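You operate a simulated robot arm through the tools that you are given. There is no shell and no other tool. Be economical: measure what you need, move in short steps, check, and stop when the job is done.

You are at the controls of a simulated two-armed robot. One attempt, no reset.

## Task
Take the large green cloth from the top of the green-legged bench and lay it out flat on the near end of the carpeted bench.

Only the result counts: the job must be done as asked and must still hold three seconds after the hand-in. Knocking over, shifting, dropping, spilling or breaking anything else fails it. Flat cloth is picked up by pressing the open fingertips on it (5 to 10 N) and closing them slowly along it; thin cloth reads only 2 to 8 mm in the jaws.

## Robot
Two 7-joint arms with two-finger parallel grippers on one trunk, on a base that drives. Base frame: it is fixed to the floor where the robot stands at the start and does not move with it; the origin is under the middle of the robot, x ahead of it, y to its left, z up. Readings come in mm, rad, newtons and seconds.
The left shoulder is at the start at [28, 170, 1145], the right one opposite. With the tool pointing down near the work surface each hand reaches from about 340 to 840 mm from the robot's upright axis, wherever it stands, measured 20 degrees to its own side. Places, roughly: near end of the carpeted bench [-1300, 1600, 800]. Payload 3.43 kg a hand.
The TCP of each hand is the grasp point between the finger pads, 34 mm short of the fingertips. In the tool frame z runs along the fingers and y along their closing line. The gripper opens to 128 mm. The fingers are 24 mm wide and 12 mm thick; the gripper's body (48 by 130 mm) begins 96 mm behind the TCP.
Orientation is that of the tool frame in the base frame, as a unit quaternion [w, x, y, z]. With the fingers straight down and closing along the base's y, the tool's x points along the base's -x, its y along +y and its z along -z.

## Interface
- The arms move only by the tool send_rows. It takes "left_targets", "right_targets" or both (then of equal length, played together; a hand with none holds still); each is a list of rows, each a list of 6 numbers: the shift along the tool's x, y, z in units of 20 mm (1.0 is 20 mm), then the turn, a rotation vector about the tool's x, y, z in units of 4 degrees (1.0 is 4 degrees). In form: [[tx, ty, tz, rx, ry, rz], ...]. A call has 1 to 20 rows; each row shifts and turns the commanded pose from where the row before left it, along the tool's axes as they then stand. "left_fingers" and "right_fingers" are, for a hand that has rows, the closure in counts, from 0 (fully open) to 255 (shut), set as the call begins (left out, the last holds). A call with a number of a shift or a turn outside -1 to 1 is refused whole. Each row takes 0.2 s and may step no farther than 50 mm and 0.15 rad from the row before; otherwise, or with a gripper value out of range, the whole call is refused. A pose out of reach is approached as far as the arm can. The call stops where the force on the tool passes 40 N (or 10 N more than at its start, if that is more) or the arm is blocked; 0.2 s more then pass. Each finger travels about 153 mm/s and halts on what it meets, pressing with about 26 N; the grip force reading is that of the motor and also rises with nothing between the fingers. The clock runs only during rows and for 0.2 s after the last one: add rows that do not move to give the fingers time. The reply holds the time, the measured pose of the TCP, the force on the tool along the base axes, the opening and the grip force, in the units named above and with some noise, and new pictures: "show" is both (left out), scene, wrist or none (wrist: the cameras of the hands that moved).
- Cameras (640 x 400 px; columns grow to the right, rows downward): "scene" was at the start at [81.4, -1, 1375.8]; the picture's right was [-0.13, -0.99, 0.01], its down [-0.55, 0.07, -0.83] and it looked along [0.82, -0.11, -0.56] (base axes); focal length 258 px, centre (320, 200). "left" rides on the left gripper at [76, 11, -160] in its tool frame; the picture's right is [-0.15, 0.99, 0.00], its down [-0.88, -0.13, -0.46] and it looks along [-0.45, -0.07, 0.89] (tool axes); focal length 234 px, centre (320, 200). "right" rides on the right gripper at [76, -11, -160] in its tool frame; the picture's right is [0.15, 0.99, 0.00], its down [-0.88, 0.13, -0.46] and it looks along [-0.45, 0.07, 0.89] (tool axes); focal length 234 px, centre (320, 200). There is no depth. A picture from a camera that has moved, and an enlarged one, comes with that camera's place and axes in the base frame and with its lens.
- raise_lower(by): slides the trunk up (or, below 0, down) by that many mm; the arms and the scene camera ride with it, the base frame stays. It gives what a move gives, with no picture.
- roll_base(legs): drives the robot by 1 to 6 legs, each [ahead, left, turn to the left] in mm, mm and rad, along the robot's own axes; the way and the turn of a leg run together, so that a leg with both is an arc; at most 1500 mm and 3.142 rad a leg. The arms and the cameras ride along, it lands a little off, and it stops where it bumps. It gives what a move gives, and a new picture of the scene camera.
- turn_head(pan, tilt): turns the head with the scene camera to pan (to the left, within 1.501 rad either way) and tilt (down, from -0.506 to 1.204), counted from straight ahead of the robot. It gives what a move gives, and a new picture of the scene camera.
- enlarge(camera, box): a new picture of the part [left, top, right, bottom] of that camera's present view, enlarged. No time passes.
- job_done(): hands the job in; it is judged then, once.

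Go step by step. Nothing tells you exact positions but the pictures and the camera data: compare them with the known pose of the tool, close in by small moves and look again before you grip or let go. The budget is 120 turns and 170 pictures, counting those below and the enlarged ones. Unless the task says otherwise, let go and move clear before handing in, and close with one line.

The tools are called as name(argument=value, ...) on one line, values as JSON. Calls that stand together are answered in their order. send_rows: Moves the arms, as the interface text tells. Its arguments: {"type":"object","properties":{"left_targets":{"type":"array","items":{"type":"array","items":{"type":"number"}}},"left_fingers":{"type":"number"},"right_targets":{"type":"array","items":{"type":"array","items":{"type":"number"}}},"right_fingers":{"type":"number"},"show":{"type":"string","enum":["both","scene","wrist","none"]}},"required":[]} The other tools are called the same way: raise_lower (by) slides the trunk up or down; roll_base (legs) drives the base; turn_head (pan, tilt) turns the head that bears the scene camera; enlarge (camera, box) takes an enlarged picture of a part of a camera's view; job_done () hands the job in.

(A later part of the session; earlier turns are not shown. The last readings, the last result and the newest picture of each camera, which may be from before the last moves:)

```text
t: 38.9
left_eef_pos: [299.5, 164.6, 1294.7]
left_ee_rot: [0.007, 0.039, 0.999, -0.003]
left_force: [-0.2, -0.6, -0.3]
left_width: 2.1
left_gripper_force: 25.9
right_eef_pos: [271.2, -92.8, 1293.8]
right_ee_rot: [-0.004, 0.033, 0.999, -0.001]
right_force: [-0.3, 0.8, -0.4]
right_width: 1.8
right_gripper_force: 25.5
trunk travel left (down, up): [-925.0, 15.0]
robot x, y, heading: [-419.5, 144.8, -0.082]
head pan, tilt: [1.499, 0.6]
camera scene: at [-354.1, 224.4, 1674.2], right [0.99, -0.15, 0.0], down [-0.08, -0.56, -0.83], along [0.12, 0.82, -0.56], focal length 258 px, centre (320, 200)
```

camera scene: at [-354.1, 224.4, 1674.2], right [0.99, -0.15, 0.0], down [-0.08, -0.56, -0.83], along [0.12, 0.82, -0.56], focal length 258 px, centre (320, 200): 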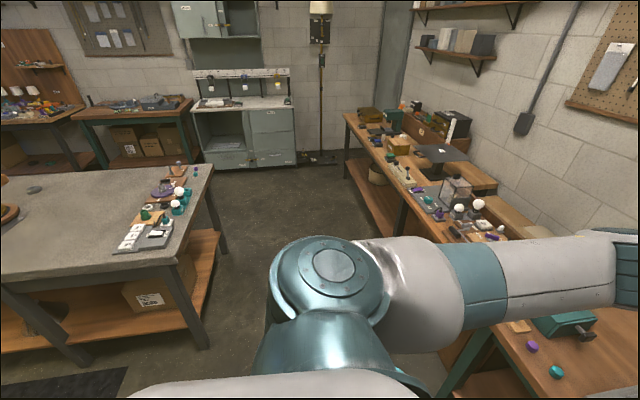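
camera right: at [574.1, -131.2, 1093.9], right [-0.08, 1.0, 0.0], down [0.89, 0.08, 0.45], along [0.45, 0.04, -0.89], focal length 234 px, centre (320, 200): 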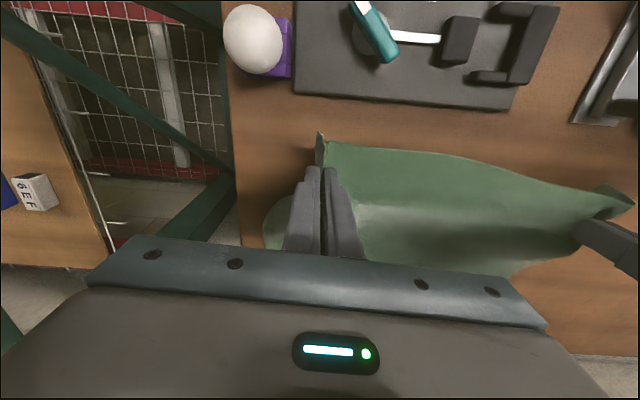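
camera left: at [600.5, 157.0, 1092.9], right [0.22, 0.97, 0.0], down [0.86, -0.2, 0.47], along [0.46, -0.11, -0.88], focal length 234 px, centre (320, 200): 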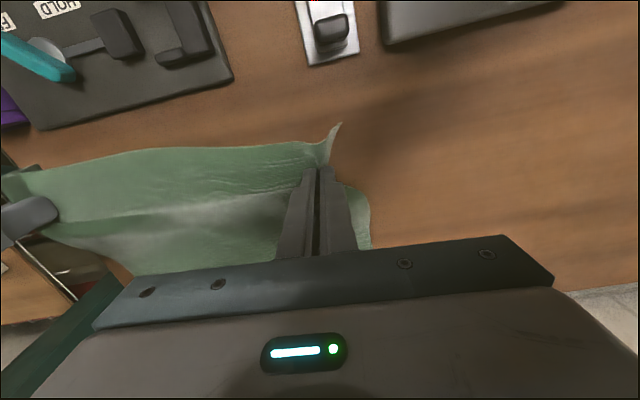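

The carpeted bench is clear left of the row of objects (x ≲ -1230), extending far left; its front edge is y≈1110. I turn to face it and look to the left.

roll_base(legs=[[0, 0, 0.83], [0, 0, 0.82]])

turn_head(pan=1.0, tilt=0.6)

```text
t: 43.6
left_eef_pos: [-500.5, 851.6, 1293.3]
left_ee_rot: [-0.006, 0.709, -0.705, -0.004]
left_force: [0.7, -0.1, -0.7]
left_width: 2.2
left_gripper_force: 25.9
right_eef_pos: [-240.1, 847.8, 1293.6]
right_ee_rot: [0.003, 0.714, -0.7, 0.004]
right_force: [-0.8, 0.7, -0.7]
right_width: 2.2
right_gripper_force: 25.7
trunk travel left (down, up): [-925.0, 15.0]
robot x, y, heading: [-416.5, 139.9, 1.578]
head pan, tilt: [1.499, 0.6]
camera scene: at [-505.2, 197.4, 1674.3], right [0.07, 1.0, 0.0], down [0.56, -0.04, -0.83], along [-0.82, 0.05, -0.56], focal length 258 px, centre (320, 200)
```

scene: 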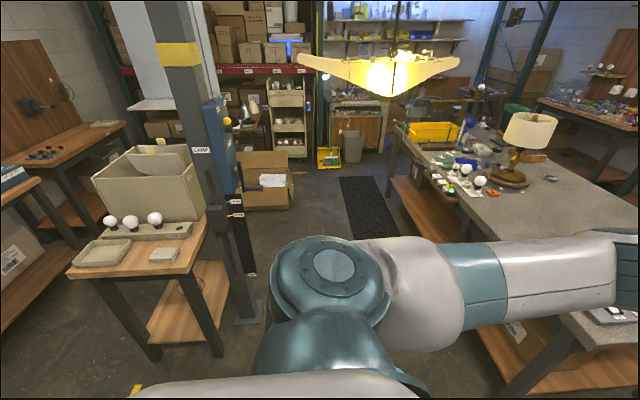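

```text
t: 44.5
left_eef_pos: [-500.2, 851.3, 1293.8]
left_ee_rot: [-0.006, 0.709, -0.706, -0.003]
left_force: [0.5, 0.1, -0.1]
left_width: 2.1
left_gripper_force: 26.3
right_eef_pos: [-242.0, 847.6, 1292.6]
right_ee_rot: [0.003, 0.714, -0.7, 0.004]
right_force: [-1.1, 0.3, -0.5]
right_width: 2.3
right_gripper_force: 25.7
trunk travel left (down, up): [-925.0, 15.0]
robot x, y, heading: [-415.3, 142.3, 1.577]
head pan, tilt: [1.0, 0.6]
camera scene: at [-492.7, 238.7, 1674.2], right [0.53, 0.85, 0.0], down [0.48, -0.3, -0.82], along [-0.7, 0.44, -0.57], focal length 258 px, centre (320, 200)
```

scene: 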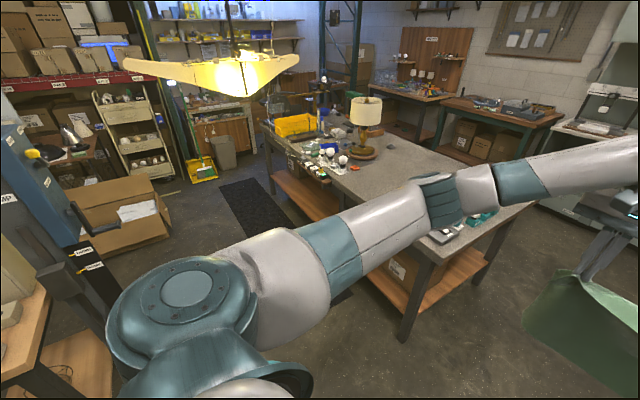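

A hanging lamp hangs somewhere over the way and a pillar stands behind-left. I lower the trunk somewhat, move ahead and left in a moderate step, and look again for parallax.

roll_base(legs=[[120, 0, 0], [0, 450, 0]])

turn_head(pan=0.5, tilt=0.6)

```text
t: 48.1
left_eef_pos: [-946.5, 971.1, 1293.4]
left_ee_rot: [-0.006, 0.707, -0.707, -0.004]
left_force: [0.2, -1.3, 0.3]
left_width: 1.8
left_gripper_force: 25.6
right_eef_pos: [-687.7, 965.1, 1293.3]
right_ee_rot: [0.003, 0.712, -0.703, 0.004]
right_force: [-0.7, 0.5, 0.3]
right_width: 2.1
right_gripper_force: 25.8
trunk travel left (down, up): [-925.0, 15.0]
robot x, y, heading: [-867.9, 256.1, 1.569]
head pan, tilt: [1.0, 0.6]
camera scene: at [-941.0, 357.4, 1674.3], right [0.54, 0.84, 0.0], down [0.47, -0.31, -0.83], along [-0.7, 0.45, -0.56], focal length 258 px, centre (320, 200)
```

scene: 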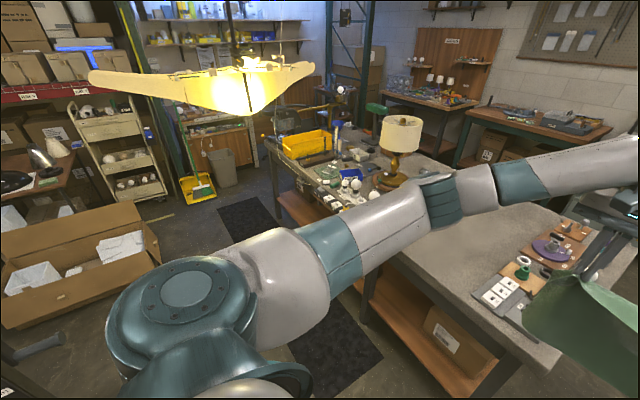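

```text
t: 49.0
left_eef_pos: [-949.0, 971.0, 1294.2]
left_ee_rot: [-0.007, 0.707, -0.707, -0.003]
left_force: [0.7, -0.3, -0.2]
left_width: 2.4
left_gripper_force: 26.4
right_eef_pos: [-688.1, 965.2, 1294.4]
right_ee_rot: [0.002, 0.711, -0.703, 0.003]
right_force: [-1.3, 0.0, -0.7]
right_width: 2.3
right_gripper_force: 25.9
trunk travel left (down, up): [-925.0, 15.0]
robot x, y, heading: [-866.2, 258.3, 1.576]
head pan, tilt: [0.499, 0.6]
camera scene: at [-911.7, 387.1, 1674.2], right [0.88, 0.48, 0.0], down [0.27, -0.5, -0.82], along [-0.4, 0.72, -0.57], focal length 258 px, centre (320, 200)
```

scene: 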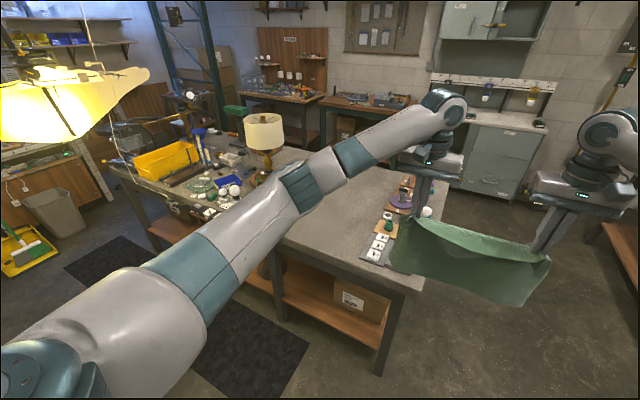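

The hanging lamp is at about x -2150 and beyond, clear of the spot. Objects on the bench end at x≈-1180; I take the free patch x -1210…-1610. I move left in front of it.

roll_base(legs=[[0, 593, 0]])

turn_head(pan=0.0, tilt=0.75)

```text
t: 52.4
left_eef_pos: [-1538.3, 971.4, 1294.9]
left_ee_rot: [0.007, -0.706, 0.708, 0.003]
left_force: [0.2, -0.3, -0.9]
left_width: 2.1
left_gripper_force: 25.8
right_eef_pos: [-1277.8, 965.2, 1295.2]
right_ee_rot: [0.002, 0.712, -0.702, 0.004]
right_force: [-0.3, 0.2, -0.2]
right_width: 2.3
right_gripper_force: 26.1
trunk travel left (down, up): [-925.0, 15.0]
robot x, y, heading: [-1458.7, 259.1, 1.574]
head pan, tilt: [0.499, 0.6]
camera scene: at [-1501.5, 386.9, 1674.2], right [0.88, 0.48, 0.0], down [0.27, -0.5, -0.83], along [-0.4, 0.72, -0.56], focal length 258 px, centre (320, 200)
```

scene: 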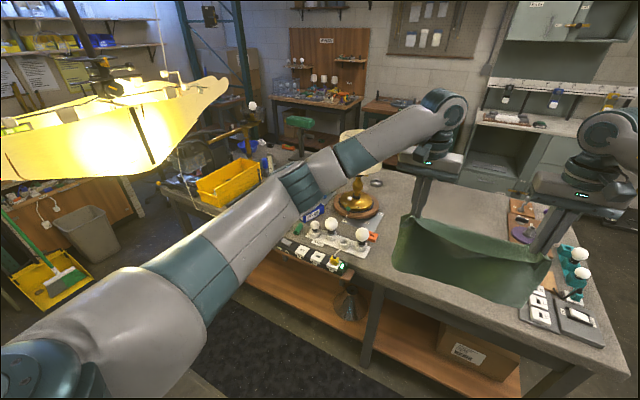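

```text
t: 53.3
left_eef_pos: [-1539.9, 970.0, 1293.2]
left_ee_rot: [-0.006, 0.707, -0.707, -0.004]
left_force: [0.6, 0.0, -0.2]
left_width: 2.2
left_gripper_force: 26.0
right_eef_pos: [-1280.6, 964.3, 1294.0]
right_ee_rot: [0.002, 0.711, -0.703, 0.004]
right_force: [-0.1, -0.1, -0.4]
right_width: 2.2
right_gripper_force: 26.0
trunk travel left (down, up): [-925.0, 15.0]
robot x, y, heading: [-1460.0, 258.7, 1.569]
head pan, tilt: [0.0, 0.75]
camera scene: at [-1461.3, 392.1, 1661.3], right [1.0, 0.0, 0.0], down [0.0, -0.68, -0.73], along [0.0, 0.73, -0.68], focal length 258 px, centre (320, 200)
```

scene: 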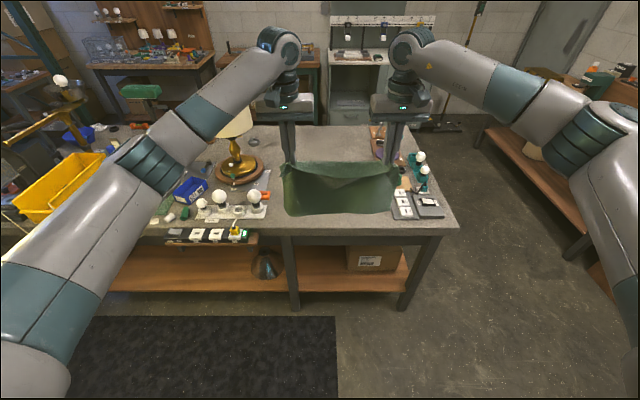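

enlarge(camera="scene", box=[230, 90, 470, 240])

```text
2.67 times, centred on (350, 165) of scene
camera zoom: at [-1461.3, 392.1, 1661.3], right [1.0, 0.0, 0.0], down [0.0, -0.68, -0.73], along [0.0, 0.73, -0.68], focal length 689 px, centre (240, 293)
```

zoom: 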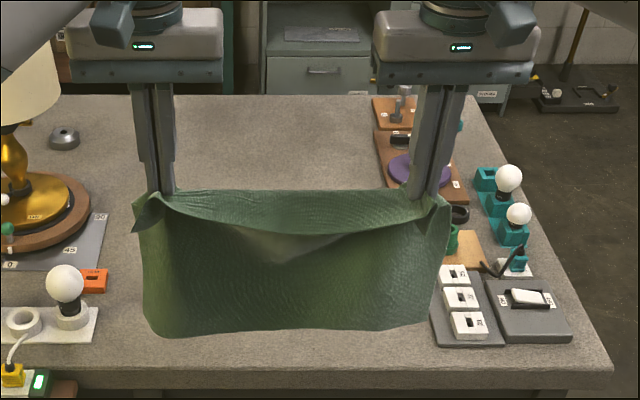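

The cloth hangs well, the 30 mm edge flap drooping on my side. I drive up to the bench (hands to y≈1455) and check.

roll_base(legs=[[250, 0, 0], [225, 0, 0]])

```text
t: 56.4
left_eef_pos: [-1539.3, 1440.2, 1297.4]
left_ee_rot: [0.007, -0.706, 0.708, 0.004]
left_force: [1.0, -0.4, -0.7]
left_width: 2.3
left_gripper_force: 26.2
right_eef_pos: [-1280.2, 1434.5, 1295.9]
right_ee_rot: [0.002, 0.712, -0.703, 0.003]
right_force: [-0.7, -0.4, -0.1]
right_width: 2.0
right_gripper_force: 26.1
trunk travel left (down, up): [-925.0, 15.0]
robot x, y, heading: [-1462.7, 728.2, 1.572]
head pan, tilt: [0.0, 0.75]
camera scene: at [-1461.1, 860.6, 1661.9], right [1.0, 0.0, 0.0], down [0.0, -0.68, -0.73], along [0.0, 0.73, -0.68], focal length 258 px, centre (320, 200)
```

scene: 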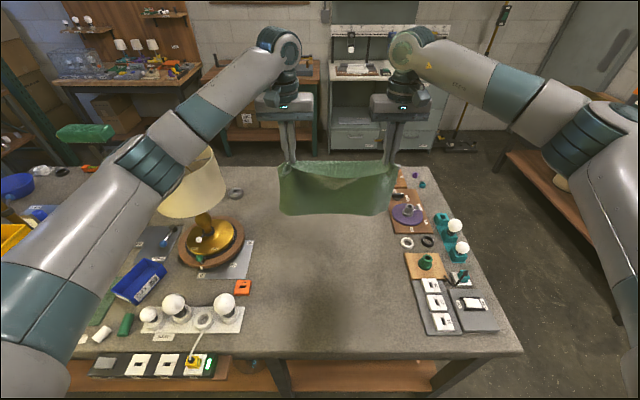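

The free patch is x -1700…-1155, and the cloth sits centred over it. I extend the hands forward 90 mm and lower the trunk until the hem is near the carpet.

send_rows(right_targets=[[-0.75, 0, 0, 0, 0, 0], [-0.75, 0, 0, 0, 0, 0], [-0.75, 0, 0, 0, 0, 0], [-0.75, 0, 0, 0, 0, 0], [-0.75, 0, 0, 0, 0, 0], [-0.75, 0, 0, 0, 0, 0]], left_targets=[[-0.75, 0, 0, 0, 0, 0], [-0.75, 0, 0, 0, 0, 0], [-0.75, 0, 0, 0, 0, 0], [-0.75, 0, 0, 0, 0, 0], [-0.75, 0, 0, 0, 0, 0], [-0.75, 0, 0, 0, 0, 0]], show="none")

raise_lower(by=-150)

turn_head(pan=0.0, tilt=0.7)

```text
t: 57.8
left_eef_pos: [-1539.1, 1533.5, 1294.8]
left_ee_rot: [0.005, -0.707, 0.707, 0.004]
left_force: [0.9, -0.4, 0.2]
left_width: 2.1
left_gripper_force: 25.9
right_eef_pos: [-1280.3, 1527.9, 1291.4]
right_ee_rot: [0.003, 0.712, -0.702, 0.004]
right_force: [-0.4, 0.3, -0.1]
right_width: 2.0
right_gripper_force: 26.2
trunk travel left (down, up): [-925.0, 15.0]
robot x, y, heading: [-1459.2, 732.1, 1.569]
head pan, tilt: [0.0, 0.75]
```

```text
t: 59.6
left_eef_pos: [-1539.5, 1533.1, 1145.6]
left_ee_rot: [0.006, -0.707, 0.708, 0.004]
left_force: [0.1, 0.6, 0.3]
left_width: 2.2
left_gripper_force: 26.6
right_eef_pos: [-1280.9, 1527.9, 1143.0]
right_ee_rot: [0.001, 0.712, -0.702, 0.004]
right_force: [-1.1, -0.4, 1.0]
right_width: 2.2
right_gripper_force: 25.7
trunk travel left (down, up): [-775.0, 165.0]
robot x, y, heading: [-1458.8, 731.4, 1.572]
head pan, tilt: [0.0, 0.75]
```

```text
t: 60.2
left_eef_pos: [-1539.3, 1533.1, 1145.9]
left_ee_rot: [0.007, -0.706, 0.708, 0.002]
left_force: [-0.1, 0.2, -1.1]
left_width: 2.1
left_gripper_force: 26.0
right_eef_pos: [-1281.1, 1528.2, 1143.1]
right_ee_rot: [0.002, 0.712, -0.702, 0.004]
right_force: [-0.3, 0.3, 0.5]
right_width: 2.1
right_gripper_force: 25.9
trunk travel left (down, up): [-775.0, 165.0]
robot x, y, heading: [-1459.4, 732.5, 1.576]
head pan, tilt: [0.0, 0.7]
camera scene: at [-1461.0, 867.6, 1515.6], right [1.0, 0.0, 0.0], down [0.0, -0.64, -0.76], along [0.0, 0.76, -0.64], focal length 258 px, centre (320, 200)
```

scene: 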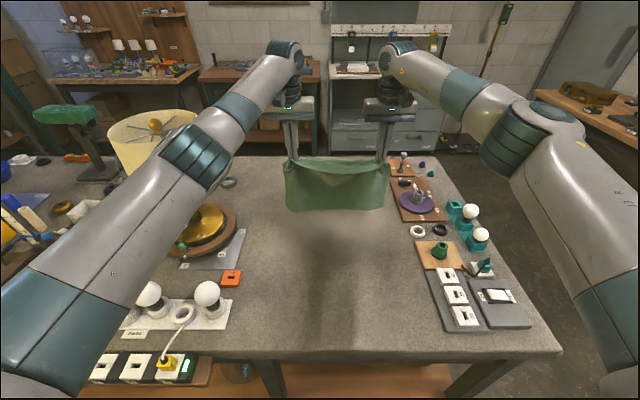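

The hem is a bit above the carpet, and clearances to lamp and bulbs look fine. I lower by arm motion to bring the hem to the carpet.

send_rows(right_targets=[[0, 0, 0.6, 0, 0, 0], [0, 0, 0.6, 0, 0, 0], [0, 0, 0.6, 0, 0, 0], [0, 0, 0.6, 0, 0, 0], [0, 0, 0.6, 0, 0, 0]], left_targets=[[0, 0, 0.6, 0, 0, 0], [0, 0, 0.6, 0, 0, 0], [0, 0, 0.6, 0, 0, 0], [0, 0, 0.6, 0, 0, 0], [0, 0, 0.6, 0, 0, 0]], show="both")

enlarge(camera="scene", box=[230, 120, 450, 260])

```text
t: 61.4
left_eef_pos: [-1539.1, 1533.4, 1085.6]
left_ee_rot: [0.008, -0.706, 0.708, 0.004]
left_force: [-0.3, 0.5, -0.6]
left_width: 2.0
left_gripper_force: 25.9
right_eef_pos: [-1282.7, 1527.8, 1083.2]
right_ee_rot: [0.003, 0.712, -0.702, 0.003]
right_force: [0.0, -0.6, 0.7]
right_width: 2.1
right_gripper_force: 26.1
trunk travel left (down, up): [-775.0, 165.0]
robot x, y, heading: [-1460.1, 732.3, 1.571]
head pan, tilt: [0.0, 0.7]
camera scene: at [-1461.0, 868.2, 1515.5], right [1.0, 0.0, 0.0], down [0.0, -0.64, -0.76], along [0.0, 0.76, -0.64], focal length 258 px, centre (320, 200)
camera right: at [-1270.2, 1453.4, 1243.3], right [-0.99, -0.16, 0.0], down [-0.14, 0.88, 0.45], along [-0.07, 0.44, -0.89], focal length 234 px, centre (320, 200)
camera left: at [-1552.1, 1456.4, 1244.6], right [-0.99, 0.15, 0.0], down [0.13, 0.87, 0.47], along [0.07, 0.46, -0.88], focal length 234 px, centre (320, 200)
```

scene: 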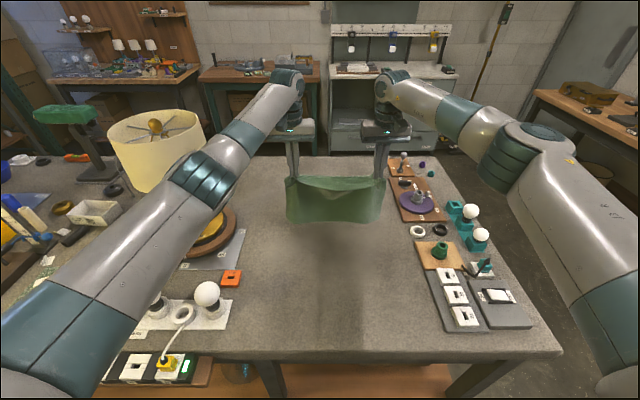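
right: 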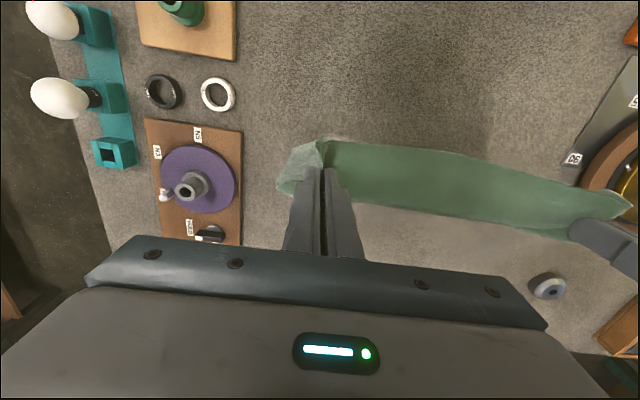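
left: 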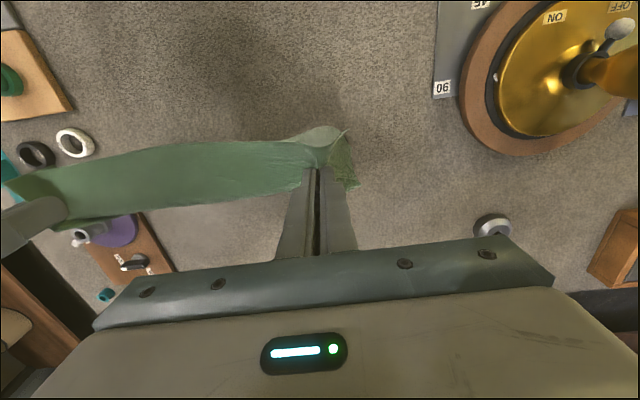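

```text
2.86 times, centred on (340, 190) of scene
camera zoom: at [-1461.0, 868.2, 1515.5], right [1.0, 0.0, 0.0], down [0.0, -0.64, -0.76], along [0.0, 0.76, -0.64], focal length 739 px, centre (263, 229)
```

zoom: 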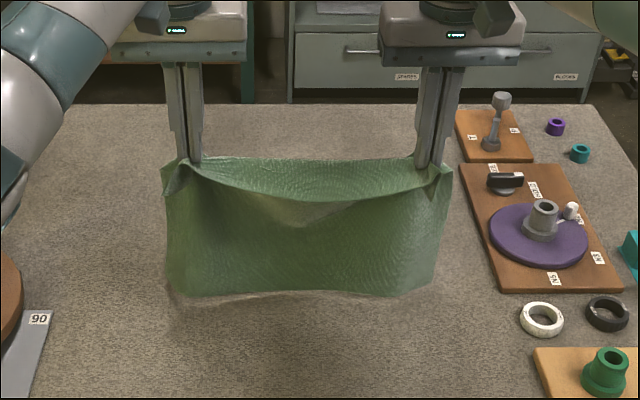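

The hem is nearly touching around y 1545. I move slightly farther in (base 25 mm, hands 40 mm) before laying.

roll_base(legs=[[25, 0, 0]])

send_rows(right_targets=[[-0.5, 0, 0, 0, 0, 0], [-0.5, 0, 0, 0, 0, 0], [-0.5, 0, 0, 0, 0, 0], [-0.5, 0, 0, 0, 0, 0], [0, 0, 0, 0, 0, 0], [0, 0, 0, 0, 0, 0]], left_targets=[[-0.5, 0, 0, 0, 0, 0], [-0.5, 0, 0, 0, 0, 0], [-0.5, 0, 0, 0, 0, 0], [-0.5, 0, 0, 0, 0, 0], [0, 0, 0, 0, 0, 0], [0, 0, 0, 0, 0, 0]], show="scene")

```text
t: 62.2
left_eef_pos: [-1539.6, 1553.6, 1090.3]
left_ee_rot: [0.008, -0.707, 0.708, 0.005]
left_force: [1.0, -0.6, 0.0]
left_width: 2.3
left_gripper_force: 26.1
right_eef_pos: [-1282.5, 1546.6, 1087.6]
right_ee_rot: [0.001, 0.712, -0.702, 0.002]
right_force: [-0.1, -0.4, -0.2]
right_width: 2.4
right_gripper_force: 25.9
trunk travel left (down, up): [-775.0, 165.0]
robot x, y, heading: [-1459.2, 759.9, 1.572]
head pan, tilt: [0.0, 0.7]
camera scene: at [-1461.1, 885.1, 1516.5], right [1.0, 0.0, 0.0], down [0.0, -0.64, -0.77], along [0.0, 0.77, -0.64], focal length 258 px, centre (320, 200)
```

scene: 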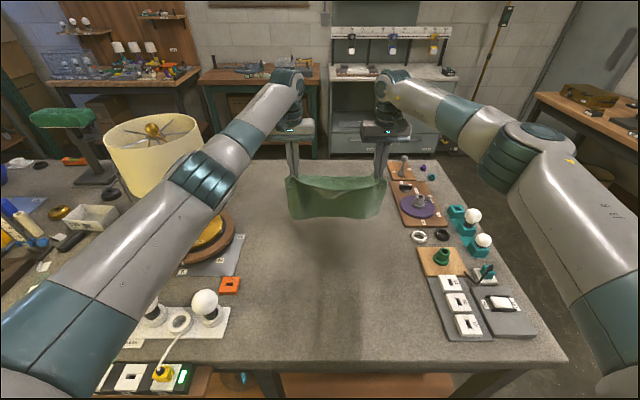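

```text
t: 63.6
left_eef_pos: [-1546.6, 1584.8, 1085.1]
left_ee_rot: [0.008, -0.707, 0.708, 0.003]
left_force: [4.6, -0.4, -0.6]
left_width: 2.3
left_gripper_force: 25.6
left hand out of reach, approached as far as the arm can: row 3, 4
right_eef_pos: [-1283.8, 1581.8, 1083.0]
right_ee_rot: [0.002, 0.712, -0.702, 0.004]
right_force: [-5.1, -1.1, 0.0]
right_width: 2.4
right_gripper_force: 25.9
right hand out of reach, approached as far as the arm can: row 4
trunk travel left (down, up): [-775.0, 165.0]
robot x, y, heading: [-1463.2, 756.4, 1.576]
head pan, tilt: [0.0, 0.7]
camera scene: at [-1461.6, 892.9, 1515.5], right [1.0, 0.0, 0.0], down [0.0, -0.64, -0.76], along [0.0, 0.76, -0.64], focal length 258 px, centre (320, 200)
```

scene: 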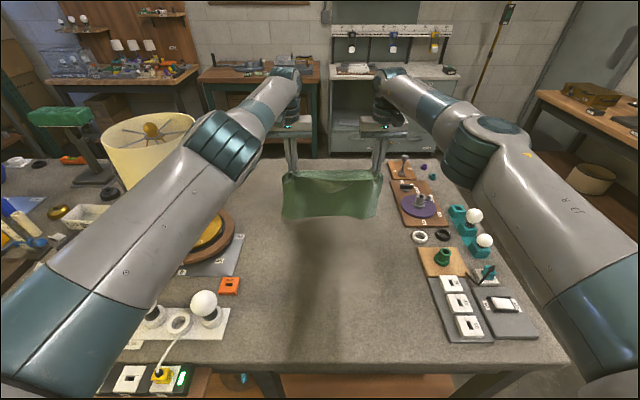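

Reach limit found; hem is at about y 1590. I start laying: moving back and down together.

send_rows(right_targets=[[0.5, 0, 0.75, 0, 0, 0], [0.5, 0, 0.75, 0, 0, 0], [0.5, 0, 0.25, 0, 0, 0], [0.5, 0, 0.25, 0, 0, 0], [0.5, 0, 0.25, 0, 0, 0], [0.5, 0, 0.25, 0, 0, 0], [0.75, 0, 0.6, 0, 0, 0], [0.75, 0, 0.65, 0, 0, 0], [0, 0, 0, 0, 0, 0]], left_targets=[[0.5, -0.15, 0.75, 0, 0, 0], [0.5, -0.15, 0.75, 0, 0, 0], [0.5, 0, 0.25, 0, 0, 0], [0.5, 0, 0.25, 0, 0, 0], [0.5, 0, 0.25, 0, 0, 0], [0.5, 0, 0.25, 0, 0, 0], [0.75, 0, 0.6, 0, 0, 0], [0.75, 0, 0.65, 0, 0, 0], [0, 0, 0, 0, 0, 0]], show="scene")

enlarge(camera="scene", box=[230, 120, 450, 260])

```text
t: 65.6
left_eef_pos: [-1524.3, 1572.8, 1006.4]
left_ee_rot: [0.005, -0.706, 0.708, 0.002]
left_force: [-0.7, -0.2, -0.5]
left_width: 2.2
left_gripper_force: 26.6
left hand out of reach, approached as far as the arm can: row 1, 2, 3, 4, 5, 6, 7, 8
right_eef_pos: [-1281.1, 1490.8, 1009.9]
right_ee_rot: [0.002, 0.711, -0.703, 0.003]
right_force: [-0.9, -0.6, -0.2]
right_width: 2.1
right_gripper_force: 26.4
trunk travel left (down, up): [-775.0, 165.0]
robot x, y, heading: [-1459.7, 756.3, 1.568]
head pan, tilt: [0.0, 0.7]
camera scene: at [-1461.4, 891.7, 1515.6], right [1.0, 0.0, 0.0], down [0.0, -0.64, -0.76], along [0.0, 0.76, -0.64], focal length 258 px, centre (320, 200)
```

scene: 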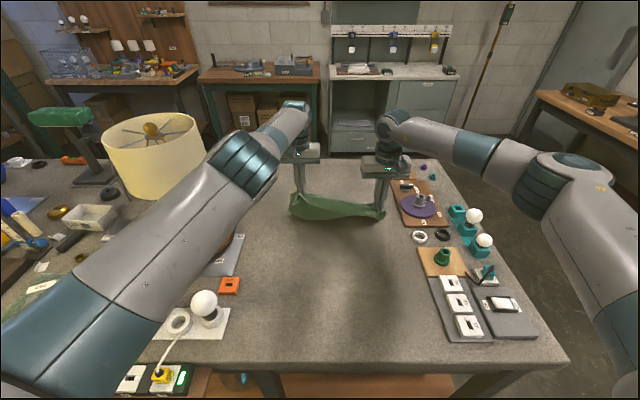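

```text
2.86 times, centred on (340, 190) of scene
camera zoom: at [-1461.4, 891.7, 1515.6], right [1.0, 0.0, 0.0], down [0.0, -0.64, -0.76], along [0.0, 0.76, -0.64], focal length 739 px, centre (263, 229)
```

zoom: 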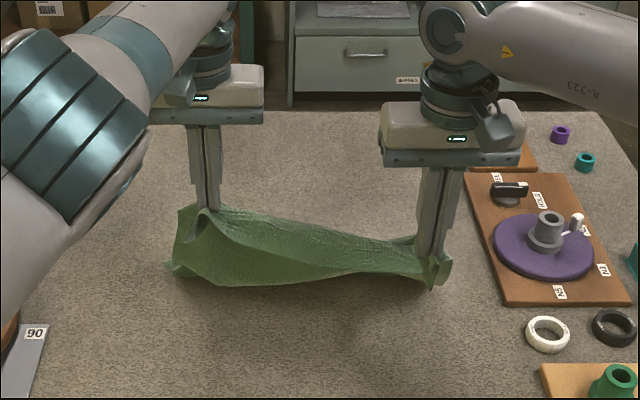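

The left arm stuck at its reach limit. I raise both hands again to let the cloth re-hang and bring the left back in line.

send_rows(right_targets=[[0, 0, -1, 0, 0, 0], [0, 0, -1, 0, 0, 0], [0, 0, -1, 0, 0, 0], [0, 0, -1, 0, 0, 0], [0, 0, 0, 0, 0, 0]], left_targets=[[0.2, 0, -1, 0, 0, 0], [0.2, 0, -1, 0, 0, 0], [0.2, 0, -1, 0, 0, 0], [0.2, 0, -1, 0, 0, 0], [0, 0, 0, 0, 0, 0]], show="scene")

```text
t: 66.8
left_eef_pos: [-1519.4, 1574.8, 1085.3]
left_ee_rot: [0.005, -0.706, 0.708, 0.003]
left_force: [-0.1, 0.7, -0.5]
left_width: 2.4
left_gripper_force: 26.2
left hand out of reach, approached as far as the arm can: row 1, 2, 3, 4
right_eef_pos: [-1281.7, 1492.9, 1087.7]
right_ee_rot: [0.002, 0.712, -0.702, 0.004]
right_force: [0.1, -0.2, -0.7]
right_width: 2.3
right_gripper_force: 25.9
trunk travel left (down, up): [-775.0, 165.0]
robot x, y, heading: [-1461.4, 755.1, 1.571]
head pan, tilt: [0.0, 0.7]
camera scene: at [-1461.0, 892.5, 1515.5], right [1.0, 0.0, 0.0], down [0.0, -0.64, -0.76], along [0.0, 0.76, -0.64], focal length 258 px, centre (320, 200)
```

scene: 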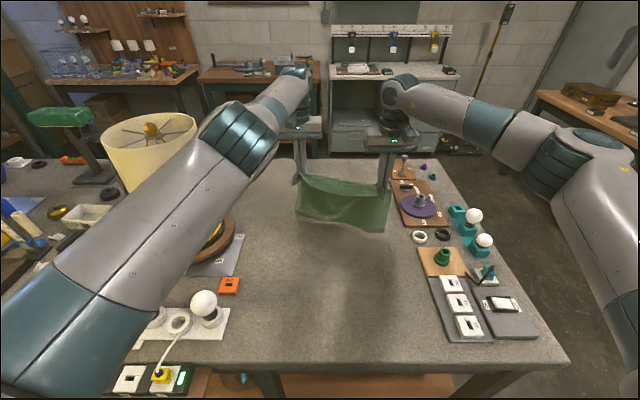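

send_rows(left_targets=[[1, 0, 0, 0, 0, 0], [1, 0, 0, 0, 0, 0], [0, 0, 0, 0, 0, 0]], show="none")

```text
t: 67.6
left_eef_pos: [-1510.7, 1571.9, 1086.6]
left_ee_rot: [0.007, -0.706, 0.708, 0.004]
left_force: [-0.5, -0.2, -0.5]
left_width: 2.1
left_gripper_force: 26.2
left hand out of reach, approached as far as the arm can: row 1, 2
right_eef_pos: [-1279.3, 1491.6, 1088.6]
right_ee_rot: [0.003, 0.712, -0.702, 0.003]
right_force: [-0.2, 0.2, -0.3]
right_width: 2.0
right_gripper_force: 26.0
trunk travel left (down, up): [-775.0, 165.0]
robot x, y, heading: [-1455.6, 758.3, 1.57]
head pan, tilt: [0.0, 0.7]
```

The left arm is stuck straight at the elbow. I tilt the hand a bit to let the elbow bend.

send_rows(left_targets=[[0.5, 0, 0, 0, -1, 0], [0.5, 0, 0, 0, -1, 0], [0.5, 0, 0, 0, -1, 0], [0, 0, 0, 0, 0, 0]], show="scene")

```text
t: 68.6
left_eef_pos: [-1489.5, 1616.5, 1087.4]
left_ee_rot: [0.08, -0.701, 0.704, 0.077]
left_force: [-0.6, -0.4, -0.1]
left_width: 2.3
left_gripper_force: 26.1
left hand out of reach, approached as far as the arm can: row 1, 2, 3
right_eef_pos: [-1280.6, 1491.4, 1087.8]
right_ee_rot: [0.002, 0.712, -0.702, 0.004]
right_force: [-0.2, 0.4, 0.4]
right_width: 2.0
right_gripper_force: 26.1
trunk travel left (down, up): [-775.0, 165.0]
robot x, y, heading: [-1461.0, 758.6, 1.571]
head pan, tilt: [0.0, 0.7]
camera scene: at [-1461.0, 892.0, 1515.6], right [1.0, 0.0, 0.0], down [0.0, -0.64, -0.76], along [0.0, 0.76, -0.64], focal length 258 px, centre (320, 200)
```

scene: 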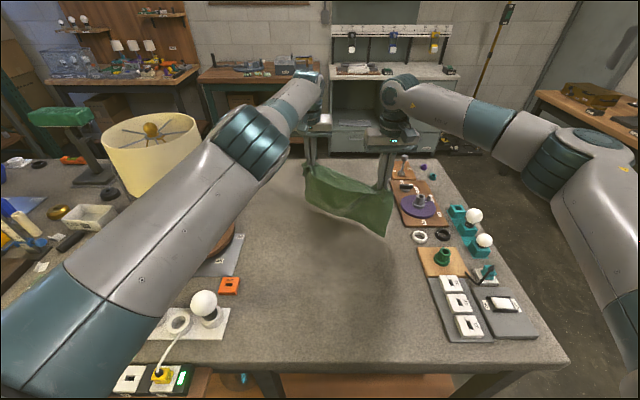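

The hand followed only in tilt. I undo the tilt while moving both hands to the right, which should flex the left elbow.

send_rows(left_targets=[[0, -1, 0, 0, 1, 0], [0, -1, 0, 0, 1, 0], [0, -1, 0, 0, 1, 0], [0, 0, 0, 0, 0, 0]], right_targets=[[0, -1, 0, 0, 0, 0], [0, -1, 0, 0, 0, 0], [0, -1, 0, 0, 0, 0], [0, 0, 0, 0, 0, 0]], show="none")

send_rows(left_targets=[[1, 0, 0, 0, 0, 0], [1, 0, 0, 0, 0, 0], [0, 0, 0, 0, 0, 0]], show="scene")

```text
t: 69.6
left_eef_pos: [-1468.3, 1569.4, 1086.3]
left_ee_rot: [0.019, -0.706, 0.708, 0.016]
left_force: [0.4, 0.4, 0.4]
left_width: 2.2
left_gripper_force: 26.1
left hand out of reach, approached as far as the arm can: row 1, 2, 3
right_eef_pos: [-1221.6, 1493.3, 1088.3]
right_ee_rot: [0.002, 0.712, -0.703, 0.004]
right_force: [-0.8, -0.1, 0.6]
right_width: 2.1
right_gripper_force: 26.0
trunk travel left (down, up): [-775.0, 165.0]
robot x, y, heading: [-1457.0, 755.5, 1.568]
head pan, tilt: [0.0, 0.7]
```

```text
t: 70.4
left_eef_pos: [-1464.5, 1528.4, 1086.7]
left_ee_rot: [0.007, -0.707, 0.708, 0.004]
left_force: [0.0, -0.9, -0.3]
left_width: 2.1
left_gripper_force: 26.1
right_eef_pos: [-1220.0, 1492.4, 1088.7]
right_ee_rot: [0.002, 0.712, -0.702, 0.003]
right_force: [-0.2, -0.2, -0.3]
right_width: 1.9
right_gripper_force: 26.1
trunk travel left (down, up): [-775.0, 165.0]
robot x, y, heading: [-1462.4, 757.4, 1.57]
head pan, tilt: [0.0, 0.7]
camera scene: at [-1459.8, 891.5, 1515.6], right [1.0, 0.0, 0.0], down [0.0, -0.64, -0.76], along [0.0, 0.76, -0.64], focal length 258 px, centre (320, 200)
```

scene: 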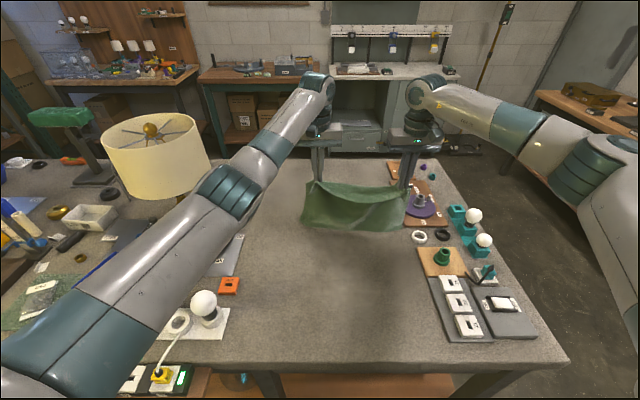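

Unstuck. I raise 40 mm and bring both hands back over the free patch at y≈1545.

send_rows(left_targets=[[0, 0, -1, 0, 0, 0], [0, 0, -1, 0, 0, 0], [-0.2, 0.95, 0, 0, 0, 0], [-0.2, 0.95, 0, 0, 0, 0], [-0.2, 0.95, 0, 0, 0, 0], [-0.2, 0.95, 0, 0, 0, 0], [0, 0, 0, 0, 0, 0]], right_targets=[[0, 0, -1, 0, 0, 0], [0, 0, -1, 0, 0, 0], [-0.65, 0.75, 0, 0, 0, 0], [-0.65, 0.75, 0, 0, 0, 0], [-0.65, 0.75, 0, 0, 0, 0], [-0.65, 0.75, 0, 0, 0, 0], [0, 0, 0, 0, 0, 0]], show="scene")

enlarge(camera="scene", box=[230, 120, 450, 260])

```text
t: 72.0
left_eef_pos: [-1540.7, 1545.4, 1125.2]
left_ee_rot: [0.007, -0.706, 0.708, 0.003]
left_force: [1.7, 0.5, -0.6]
left_width: 2.1
left_gripper_force: 25.8
right_eef_pos: [-1281.1, 1543.4, 1130.1]
right_ee_rot: [0.002, 0.712, -0.702, 0.002]
right_force: [-0.8, 0.4, -0.7]
right_width: 2.1
right_gripper_force: 26.3
trunk travel left (down, up): [-775.0, 165.0]
robot x, y, heading: [-1460.0, 757.1, 1.568]
head pan, tilt: [0.0, 0.7]
camera scene: at [-1459.6, 891.5, 1515.6], right [1.0, 0.0, 0.0], down [0.0, -0.64, -0.76], along [0.0, 0.76, -0.64], focal length 258 px, centre (320, 200)
```

scene: 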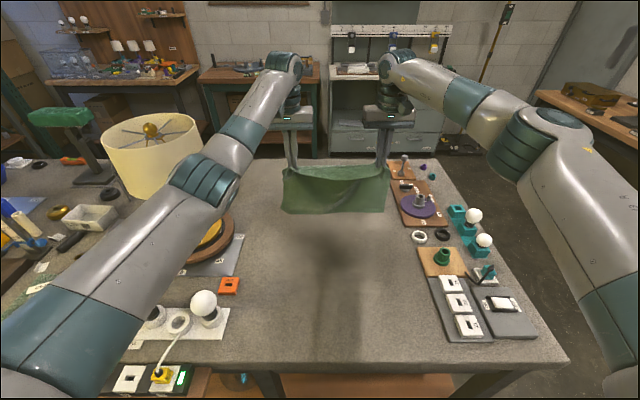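

```text
2.86 times, centred on (340, 190) of scene
camera zoom: at [-1459.6, 891.5, 1515.6], right [1.0, 0.0, 0.0], down [0.0, -0.64, -0.76], along [0.0, 0.76, -0.64], focal length 739 px, centre (263, 229)
```

zoom: 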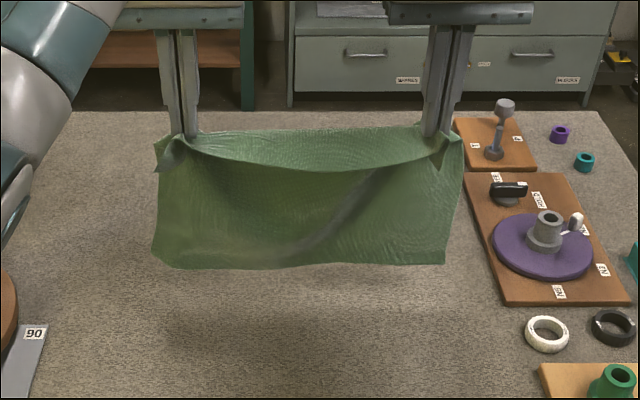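

Restored. I lower with the trunk until the hem just touches, then lay backwards in a checked first part.

raise_lower(by=-75)

send_rows(right_targets=[[0.5, 0, 0.5, 0, 0, 0], [0.5, 0, 0.5, 0, 0, 0], [0.6, 0, 0.4, 0, 0, 0], [0.6, 0, 0.4, 0, 0, 0], [0.6, 0, 0.4, 0, 0, 0], [0, 0, 0, 0, 0, 0]], left_targets=[[0.5, 0, 0.5, 0, 0, 0], [0.5, 0, 0.5, 0, 0, 0], [0.6, 0, 0.4, 0, 0, 0], [0.6, 0, 0.4, 0, 0, 0], [0.6, 0, 0.4, 0, 0, 0], [0, 0, 0, 0, 0, 0]], show="scene")

enlarge(camera="scene", box=[230, 120, 450, 260])

```text
t: 73.1
left_eef_pos: [-1541.7, 1545.1, 1051.2]
left_ee_rot: [0.008, -0.706, 0.708, 0.003]
left_force: [-0.2, 0.2, -0.2]
left_width: 2.4
left_gripper_force: 26.0
right_eef_pos: [-1282.5, 1544.4, 1054.3]
right_ee_rot: [0.003, 0.712, -0.702, 0.003]
right_force: [-0.1, -0.9, -0.4]
right_width: 2.3
right_gripper_force: 26.0
trunk travel left (down, up): [-700.0, 240.0]
robot x, y, heading: [-1460.6, 757.4, 1.571]
head pan, tilt: [0.0, 0.7]
```

```text
t: 74.5
left_eef_pos: [-1541.7, 1491.0, 1004.8]
left_ee_rot: [0.006, -0.707, 0.707, 0.004]
left_force: [0.4, -0.9, 0.4]
left_width: 1.9
left_gripper_force: 26.1
right_eef_pos: [-1282.0, 1488.5, 1009.6]
right_ee_rot: [0.003, 0.712, -0.702, 0.004]
right_force: [-1.8, -0.5, -0.1]
right_width: 2.2
right_gripper_force: 26.2
trunk travel left (down, up): [-700.0, 240.0]
robot x, y, heading: [-1460.0, 758.1, 1.573]
head pan, tilt: [0.0, 0.7]
camera scene: at [-1461.0, 892.1, 1440.6], right [1.0, 0.0, 0.0], down [0.0, -0.64, -0.76], along [0.0, 0.76, -0.64], focal length 258 px, centre (320, 200)
```

scene: 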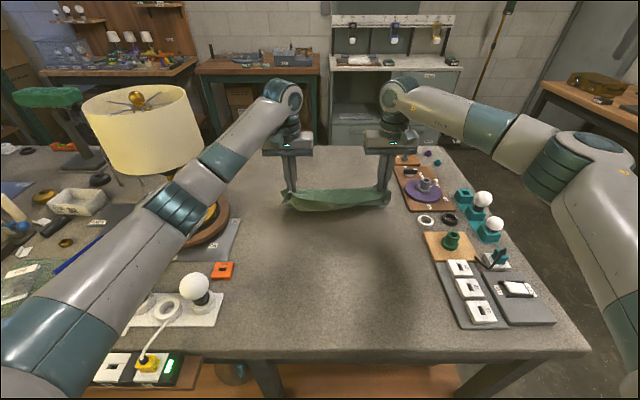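

```text
2.86 times, centred on (340, 190) of scene
camera zoom: at [-1461.0, 892.1, 1440.6], right [1.0, 0.0, 0.0], down [0.0, -0.64, -0.76], along [0.0, 0.76, -0.64], focal length 739 px, centre (263, 229)
```

zoom: 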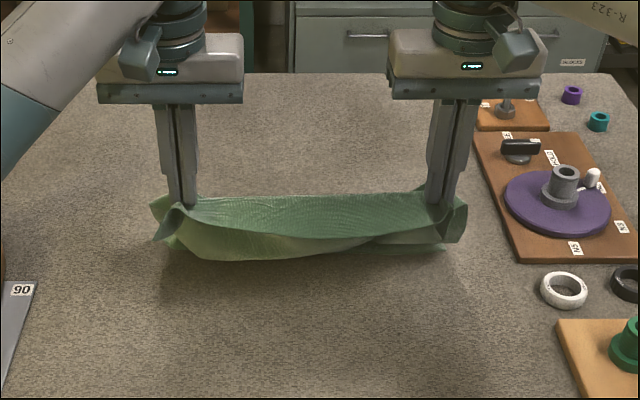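

send_rows(right_targets=[[0, 0, 0, 0, 0, 0]], left_targets=[[0, 0, 0, 0, 0, 0]], show="wrist")

```text
t: 74.9
left_eef_pos: [-1541.1, 1489.3, 1005.8]
left_ee_rot: [0.008, -0.707, 0.707, 0.004]
left_force: [1.4, -0.2, -0.3]
left_width: 2.4
left_gripper_force: 25.9
right_eef_pos: [-1281.7, 1487.7, 1010.2]
right_ee_rot: [0.003, 0.712, -0.702, 0.003]
right_force: [-2.0, -0.4, -0.1]
right_width: 2.3
right_gripper_force: 26.1
trunk travel left (down, up): [-700.0, 240.0]
robot x, y, heading: [-1460.4, 758.0, 1.57]
head pan, tilt: [0.0, 0.7]
camera right: at [-1269.9, 1413.0, 1170.6], right [-0.99, -0.16, 0.0], down [-0.14, 0.88, 0.45], along [-0.07, 0.44, -0.89], focal length 234 px, centre (320, 200)
camera left: at [-1554.4, 1412.0, 1163.8], right [-0.99, 0.15, 0.0], down [0.13, 0.87, 0.47], along [0.07, 0.46, -0.88], focal length 234 px, centre (320, 200)
```

right: 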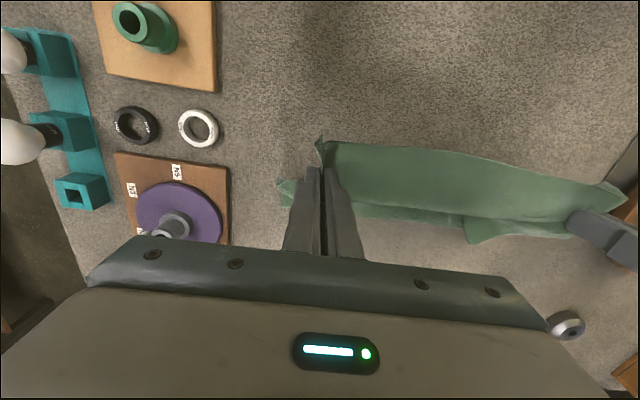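
left: 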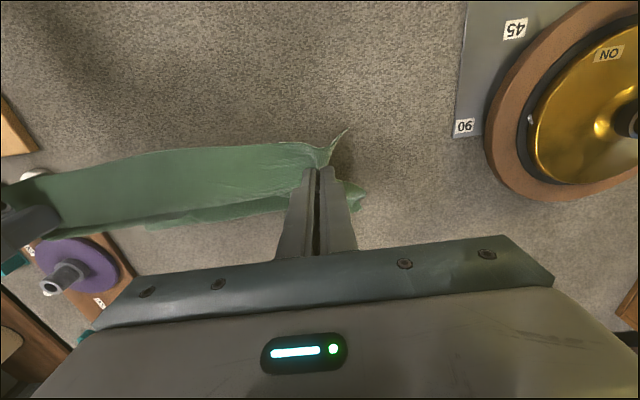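

The hem lies at y≈1570–1595 with the cloth trailing away as wanted. I continue back and down.

send_rows(right_targets=[[0.82, 0, 0.57, 0, 0, 0], [0.82, 0, 0.57, 0, 0, 0], [0.82, 0, 0.6, 0, 0, 0], [0.8, 0, 0.75, 0, 0, 0], [0.8, 0, 0.75, 0, 0, 0], [0.7, 0, 0.65, 0, 0, 0], [0.7, 0, 0.65, 0, 0, 0], [0, 0, 0, 0, 0, 0]], left_targets=[[0.82, 0, 0.57, 0, 0, 0], [0.82, 0, 0.57, 0, 0, 0], [0.82, 0, 0.57, 0, 0, 0], [0.8, 0, 0.7, 0, 0, 0], [0.8, 0, 0.7, 0, 0, 0], [0.7, 0, 0.6, 0, 0, 0], [0.7, 0, 0.6, 0, 0, 0], [0, 0, 0, 0, 0, 0]], show="both")

enlarge(camera="scene", box=[230, 120, 450, 260])

```text
t: 76.7
left_eef_pos: [-1541.8, 1383.5, 917.6]
left_ee_rot: [0.007, -0.706, 0.708, 0.004]
left_force: [2.0, -0.7, 0.9]
left_width: 2.2
left_gripper_force: 26.0
right_eef_pos: [-1280.0, 1378.1, 919.5]
right_ee_rot: [0.003, 0.712, -0.702, 0.004]
right_force: [-1.8, 0.4, 0.4]
right_width: 2.0
right_gripper_force: 25.5
trunk travel left (down, up): [-700.0, 240.0]
robot x, y, heading: [-1458.8, 758.0, 1.571]
head pan, tilt: [0.0, 0.7]
camera scene: at [-1461.0, 892.1, 1440.6], right [1.0, 0.0, 0.0], down [0.0, -0.64, -0.76], along [0.0, 0.76, -0.64], focal length 258 px, centre (320, 200)
camera right: at [-1267.9, 1303.4, 1080.0], right [-0.99, -0.16, 0.0], down [-0.14, 0.88, 0.45], along [-0.07, 0.44, -0.89], focal length 234 px, centre (320, 200)
camera left: at [-1554.2, 1304.5, 1075.8], right [-0.99, 0.15, 0.0], down [0.13, 0.87, 0.47], along [0.07, 0.46, -0.88], focal length 234 px, centre (320, 200)
```

scene: 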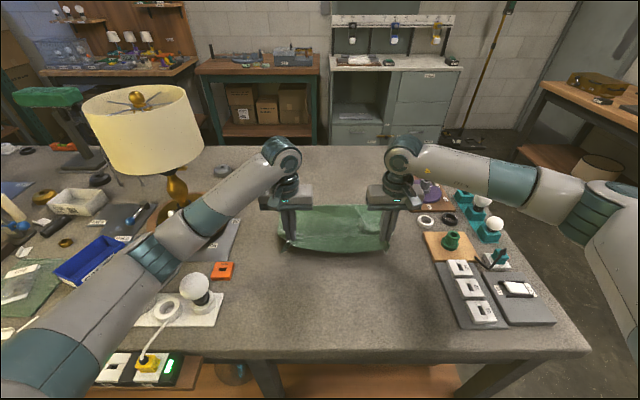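
right: 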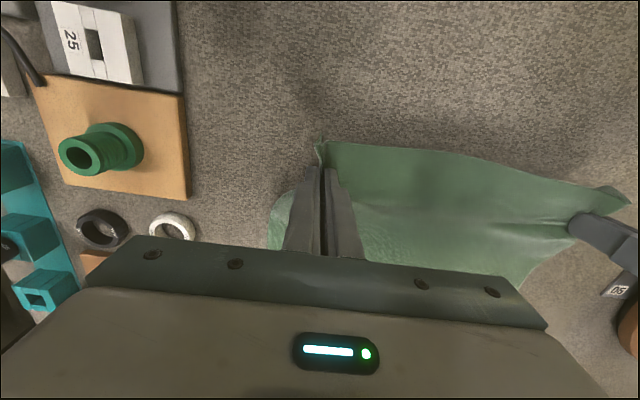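
left: 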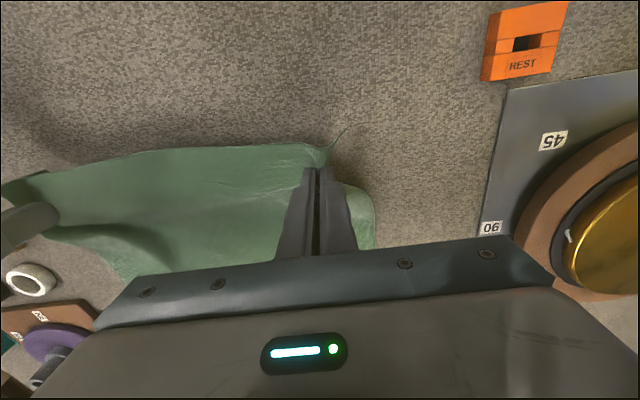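

```text
2.86 times, centred on (340, 190) of scene
camera zoom: at [-1461.0, 892.1, 1440.6], right [1.0, 0.0, 0.0], down [0.0, -0.64, -0.76], along [0.0, 0.76, -0.64], focal length 739 px, centre (263, 229)
```

zoom: 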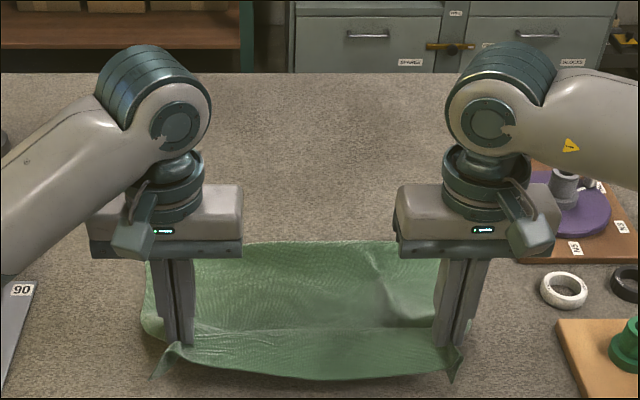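

Laying very well; hem at y≈1600. I bring the hands down nearly to the carpet, with a slight forward move at the end so the flap falls toward me.

send_rows(right_targets=[[0.4, 0, 0.5, 0, 0, 0], [0.4, 0, 0.5, 0, 0, 0], [0.2, 0, 0.5, 0, 0, 0], [-0.1, 0, 0.5, 0, 0, 0], [-0.1, 0, 0.5, 0, 0, 0], [-0.1, 0, 0.3, 0, 0, 0], [0, 0, 0, 0, 0, 0]], left_targets=[[0.4, 0, 0.5, 0, 0, 0], [0.4, 0, 0.5, 0, 0, 0], [0.2, 0, 0.5, 0, 0, 0], [-0.1, 0, 0.5, 0, 0, 0], [-0.1, 0, 0.5, 0, 0, 0], [-0.1, 0, 0.3, 0, 0, 0], [0, 0, 0, 0, 0, 0]], show="both")

enlarge(camera="scene", box=[230, 140, 450, 280])

```text
t: 78.3
left_eef_pos: [-1545.8, 1366.2, 866.7]
left_ee_rot: [-0.012, 0.708, -0.706, -0.005]
left_force: [1.5, 9.6, 23.2]
left_width: 2.2
left_gripper_force: 26.2
right_eef_pos: [-1282.1, 1359.2, 867.8]
right_ee_rot: [0.0, 0.712, -0.702, 0.002]
right_force: [-2.6, 0.4, -0.4]
right_width: 2.2
right_gripper_force: 26.1
trunk travel left (down, up): [-700.0, 240.0]
robot x, y, heading: [-1458.5, 755.2, 1.574]
head pan, tilt: [0.0, 0.7]
camera scene: at [-1464.0, 885.7, 1441.2], right [1.0, 0.0, 0.0], down [0.0, -0.64, -0.77], along [0.0, 0.77, -0.64], focal length 258 px, centre (320, 200)
camera right: at [-1270.3, 1284.2, 1027.8], right [-0.99, -0.16, 0.0], down [-0.15, 0.88, 0.45], along [-0.07, 0.45, -0.89], focal length 234 px, centre (320, 200)
camera left: at [-1557.4, 1286.9, 1023.9], right [-0.99, 0.14, 0.0], down [0.13, 0.87, 0.48], along [0.07, 0.47, -0.88], focal length 234 px, centre (320, 200)
```

scene: 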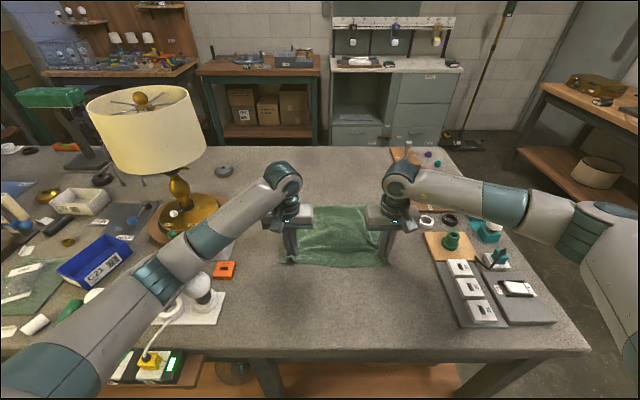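
right: 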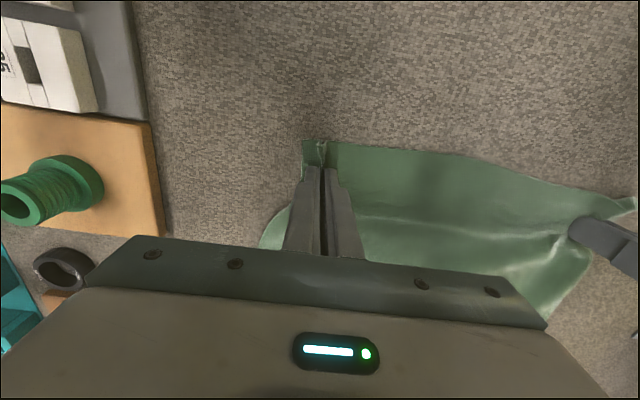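
left: 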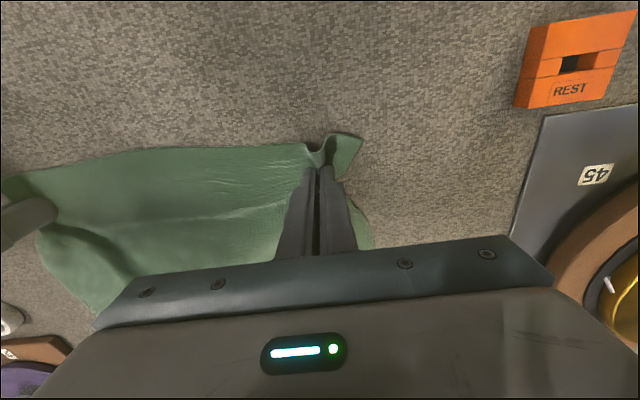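

```text
2.86 times, centred on (340, 210) of scene
camera zoom: at [-1464.0, 885.7, 1441.2], right [1.0, 0.0, 0.0], down [0.0, -0.64, -0.77], along [0.0, 0.77, -0.64], focal length 739 px, centre (263, 171)
```

zoom: 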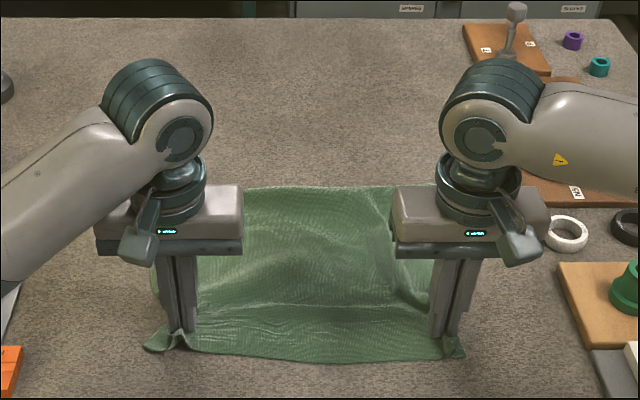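

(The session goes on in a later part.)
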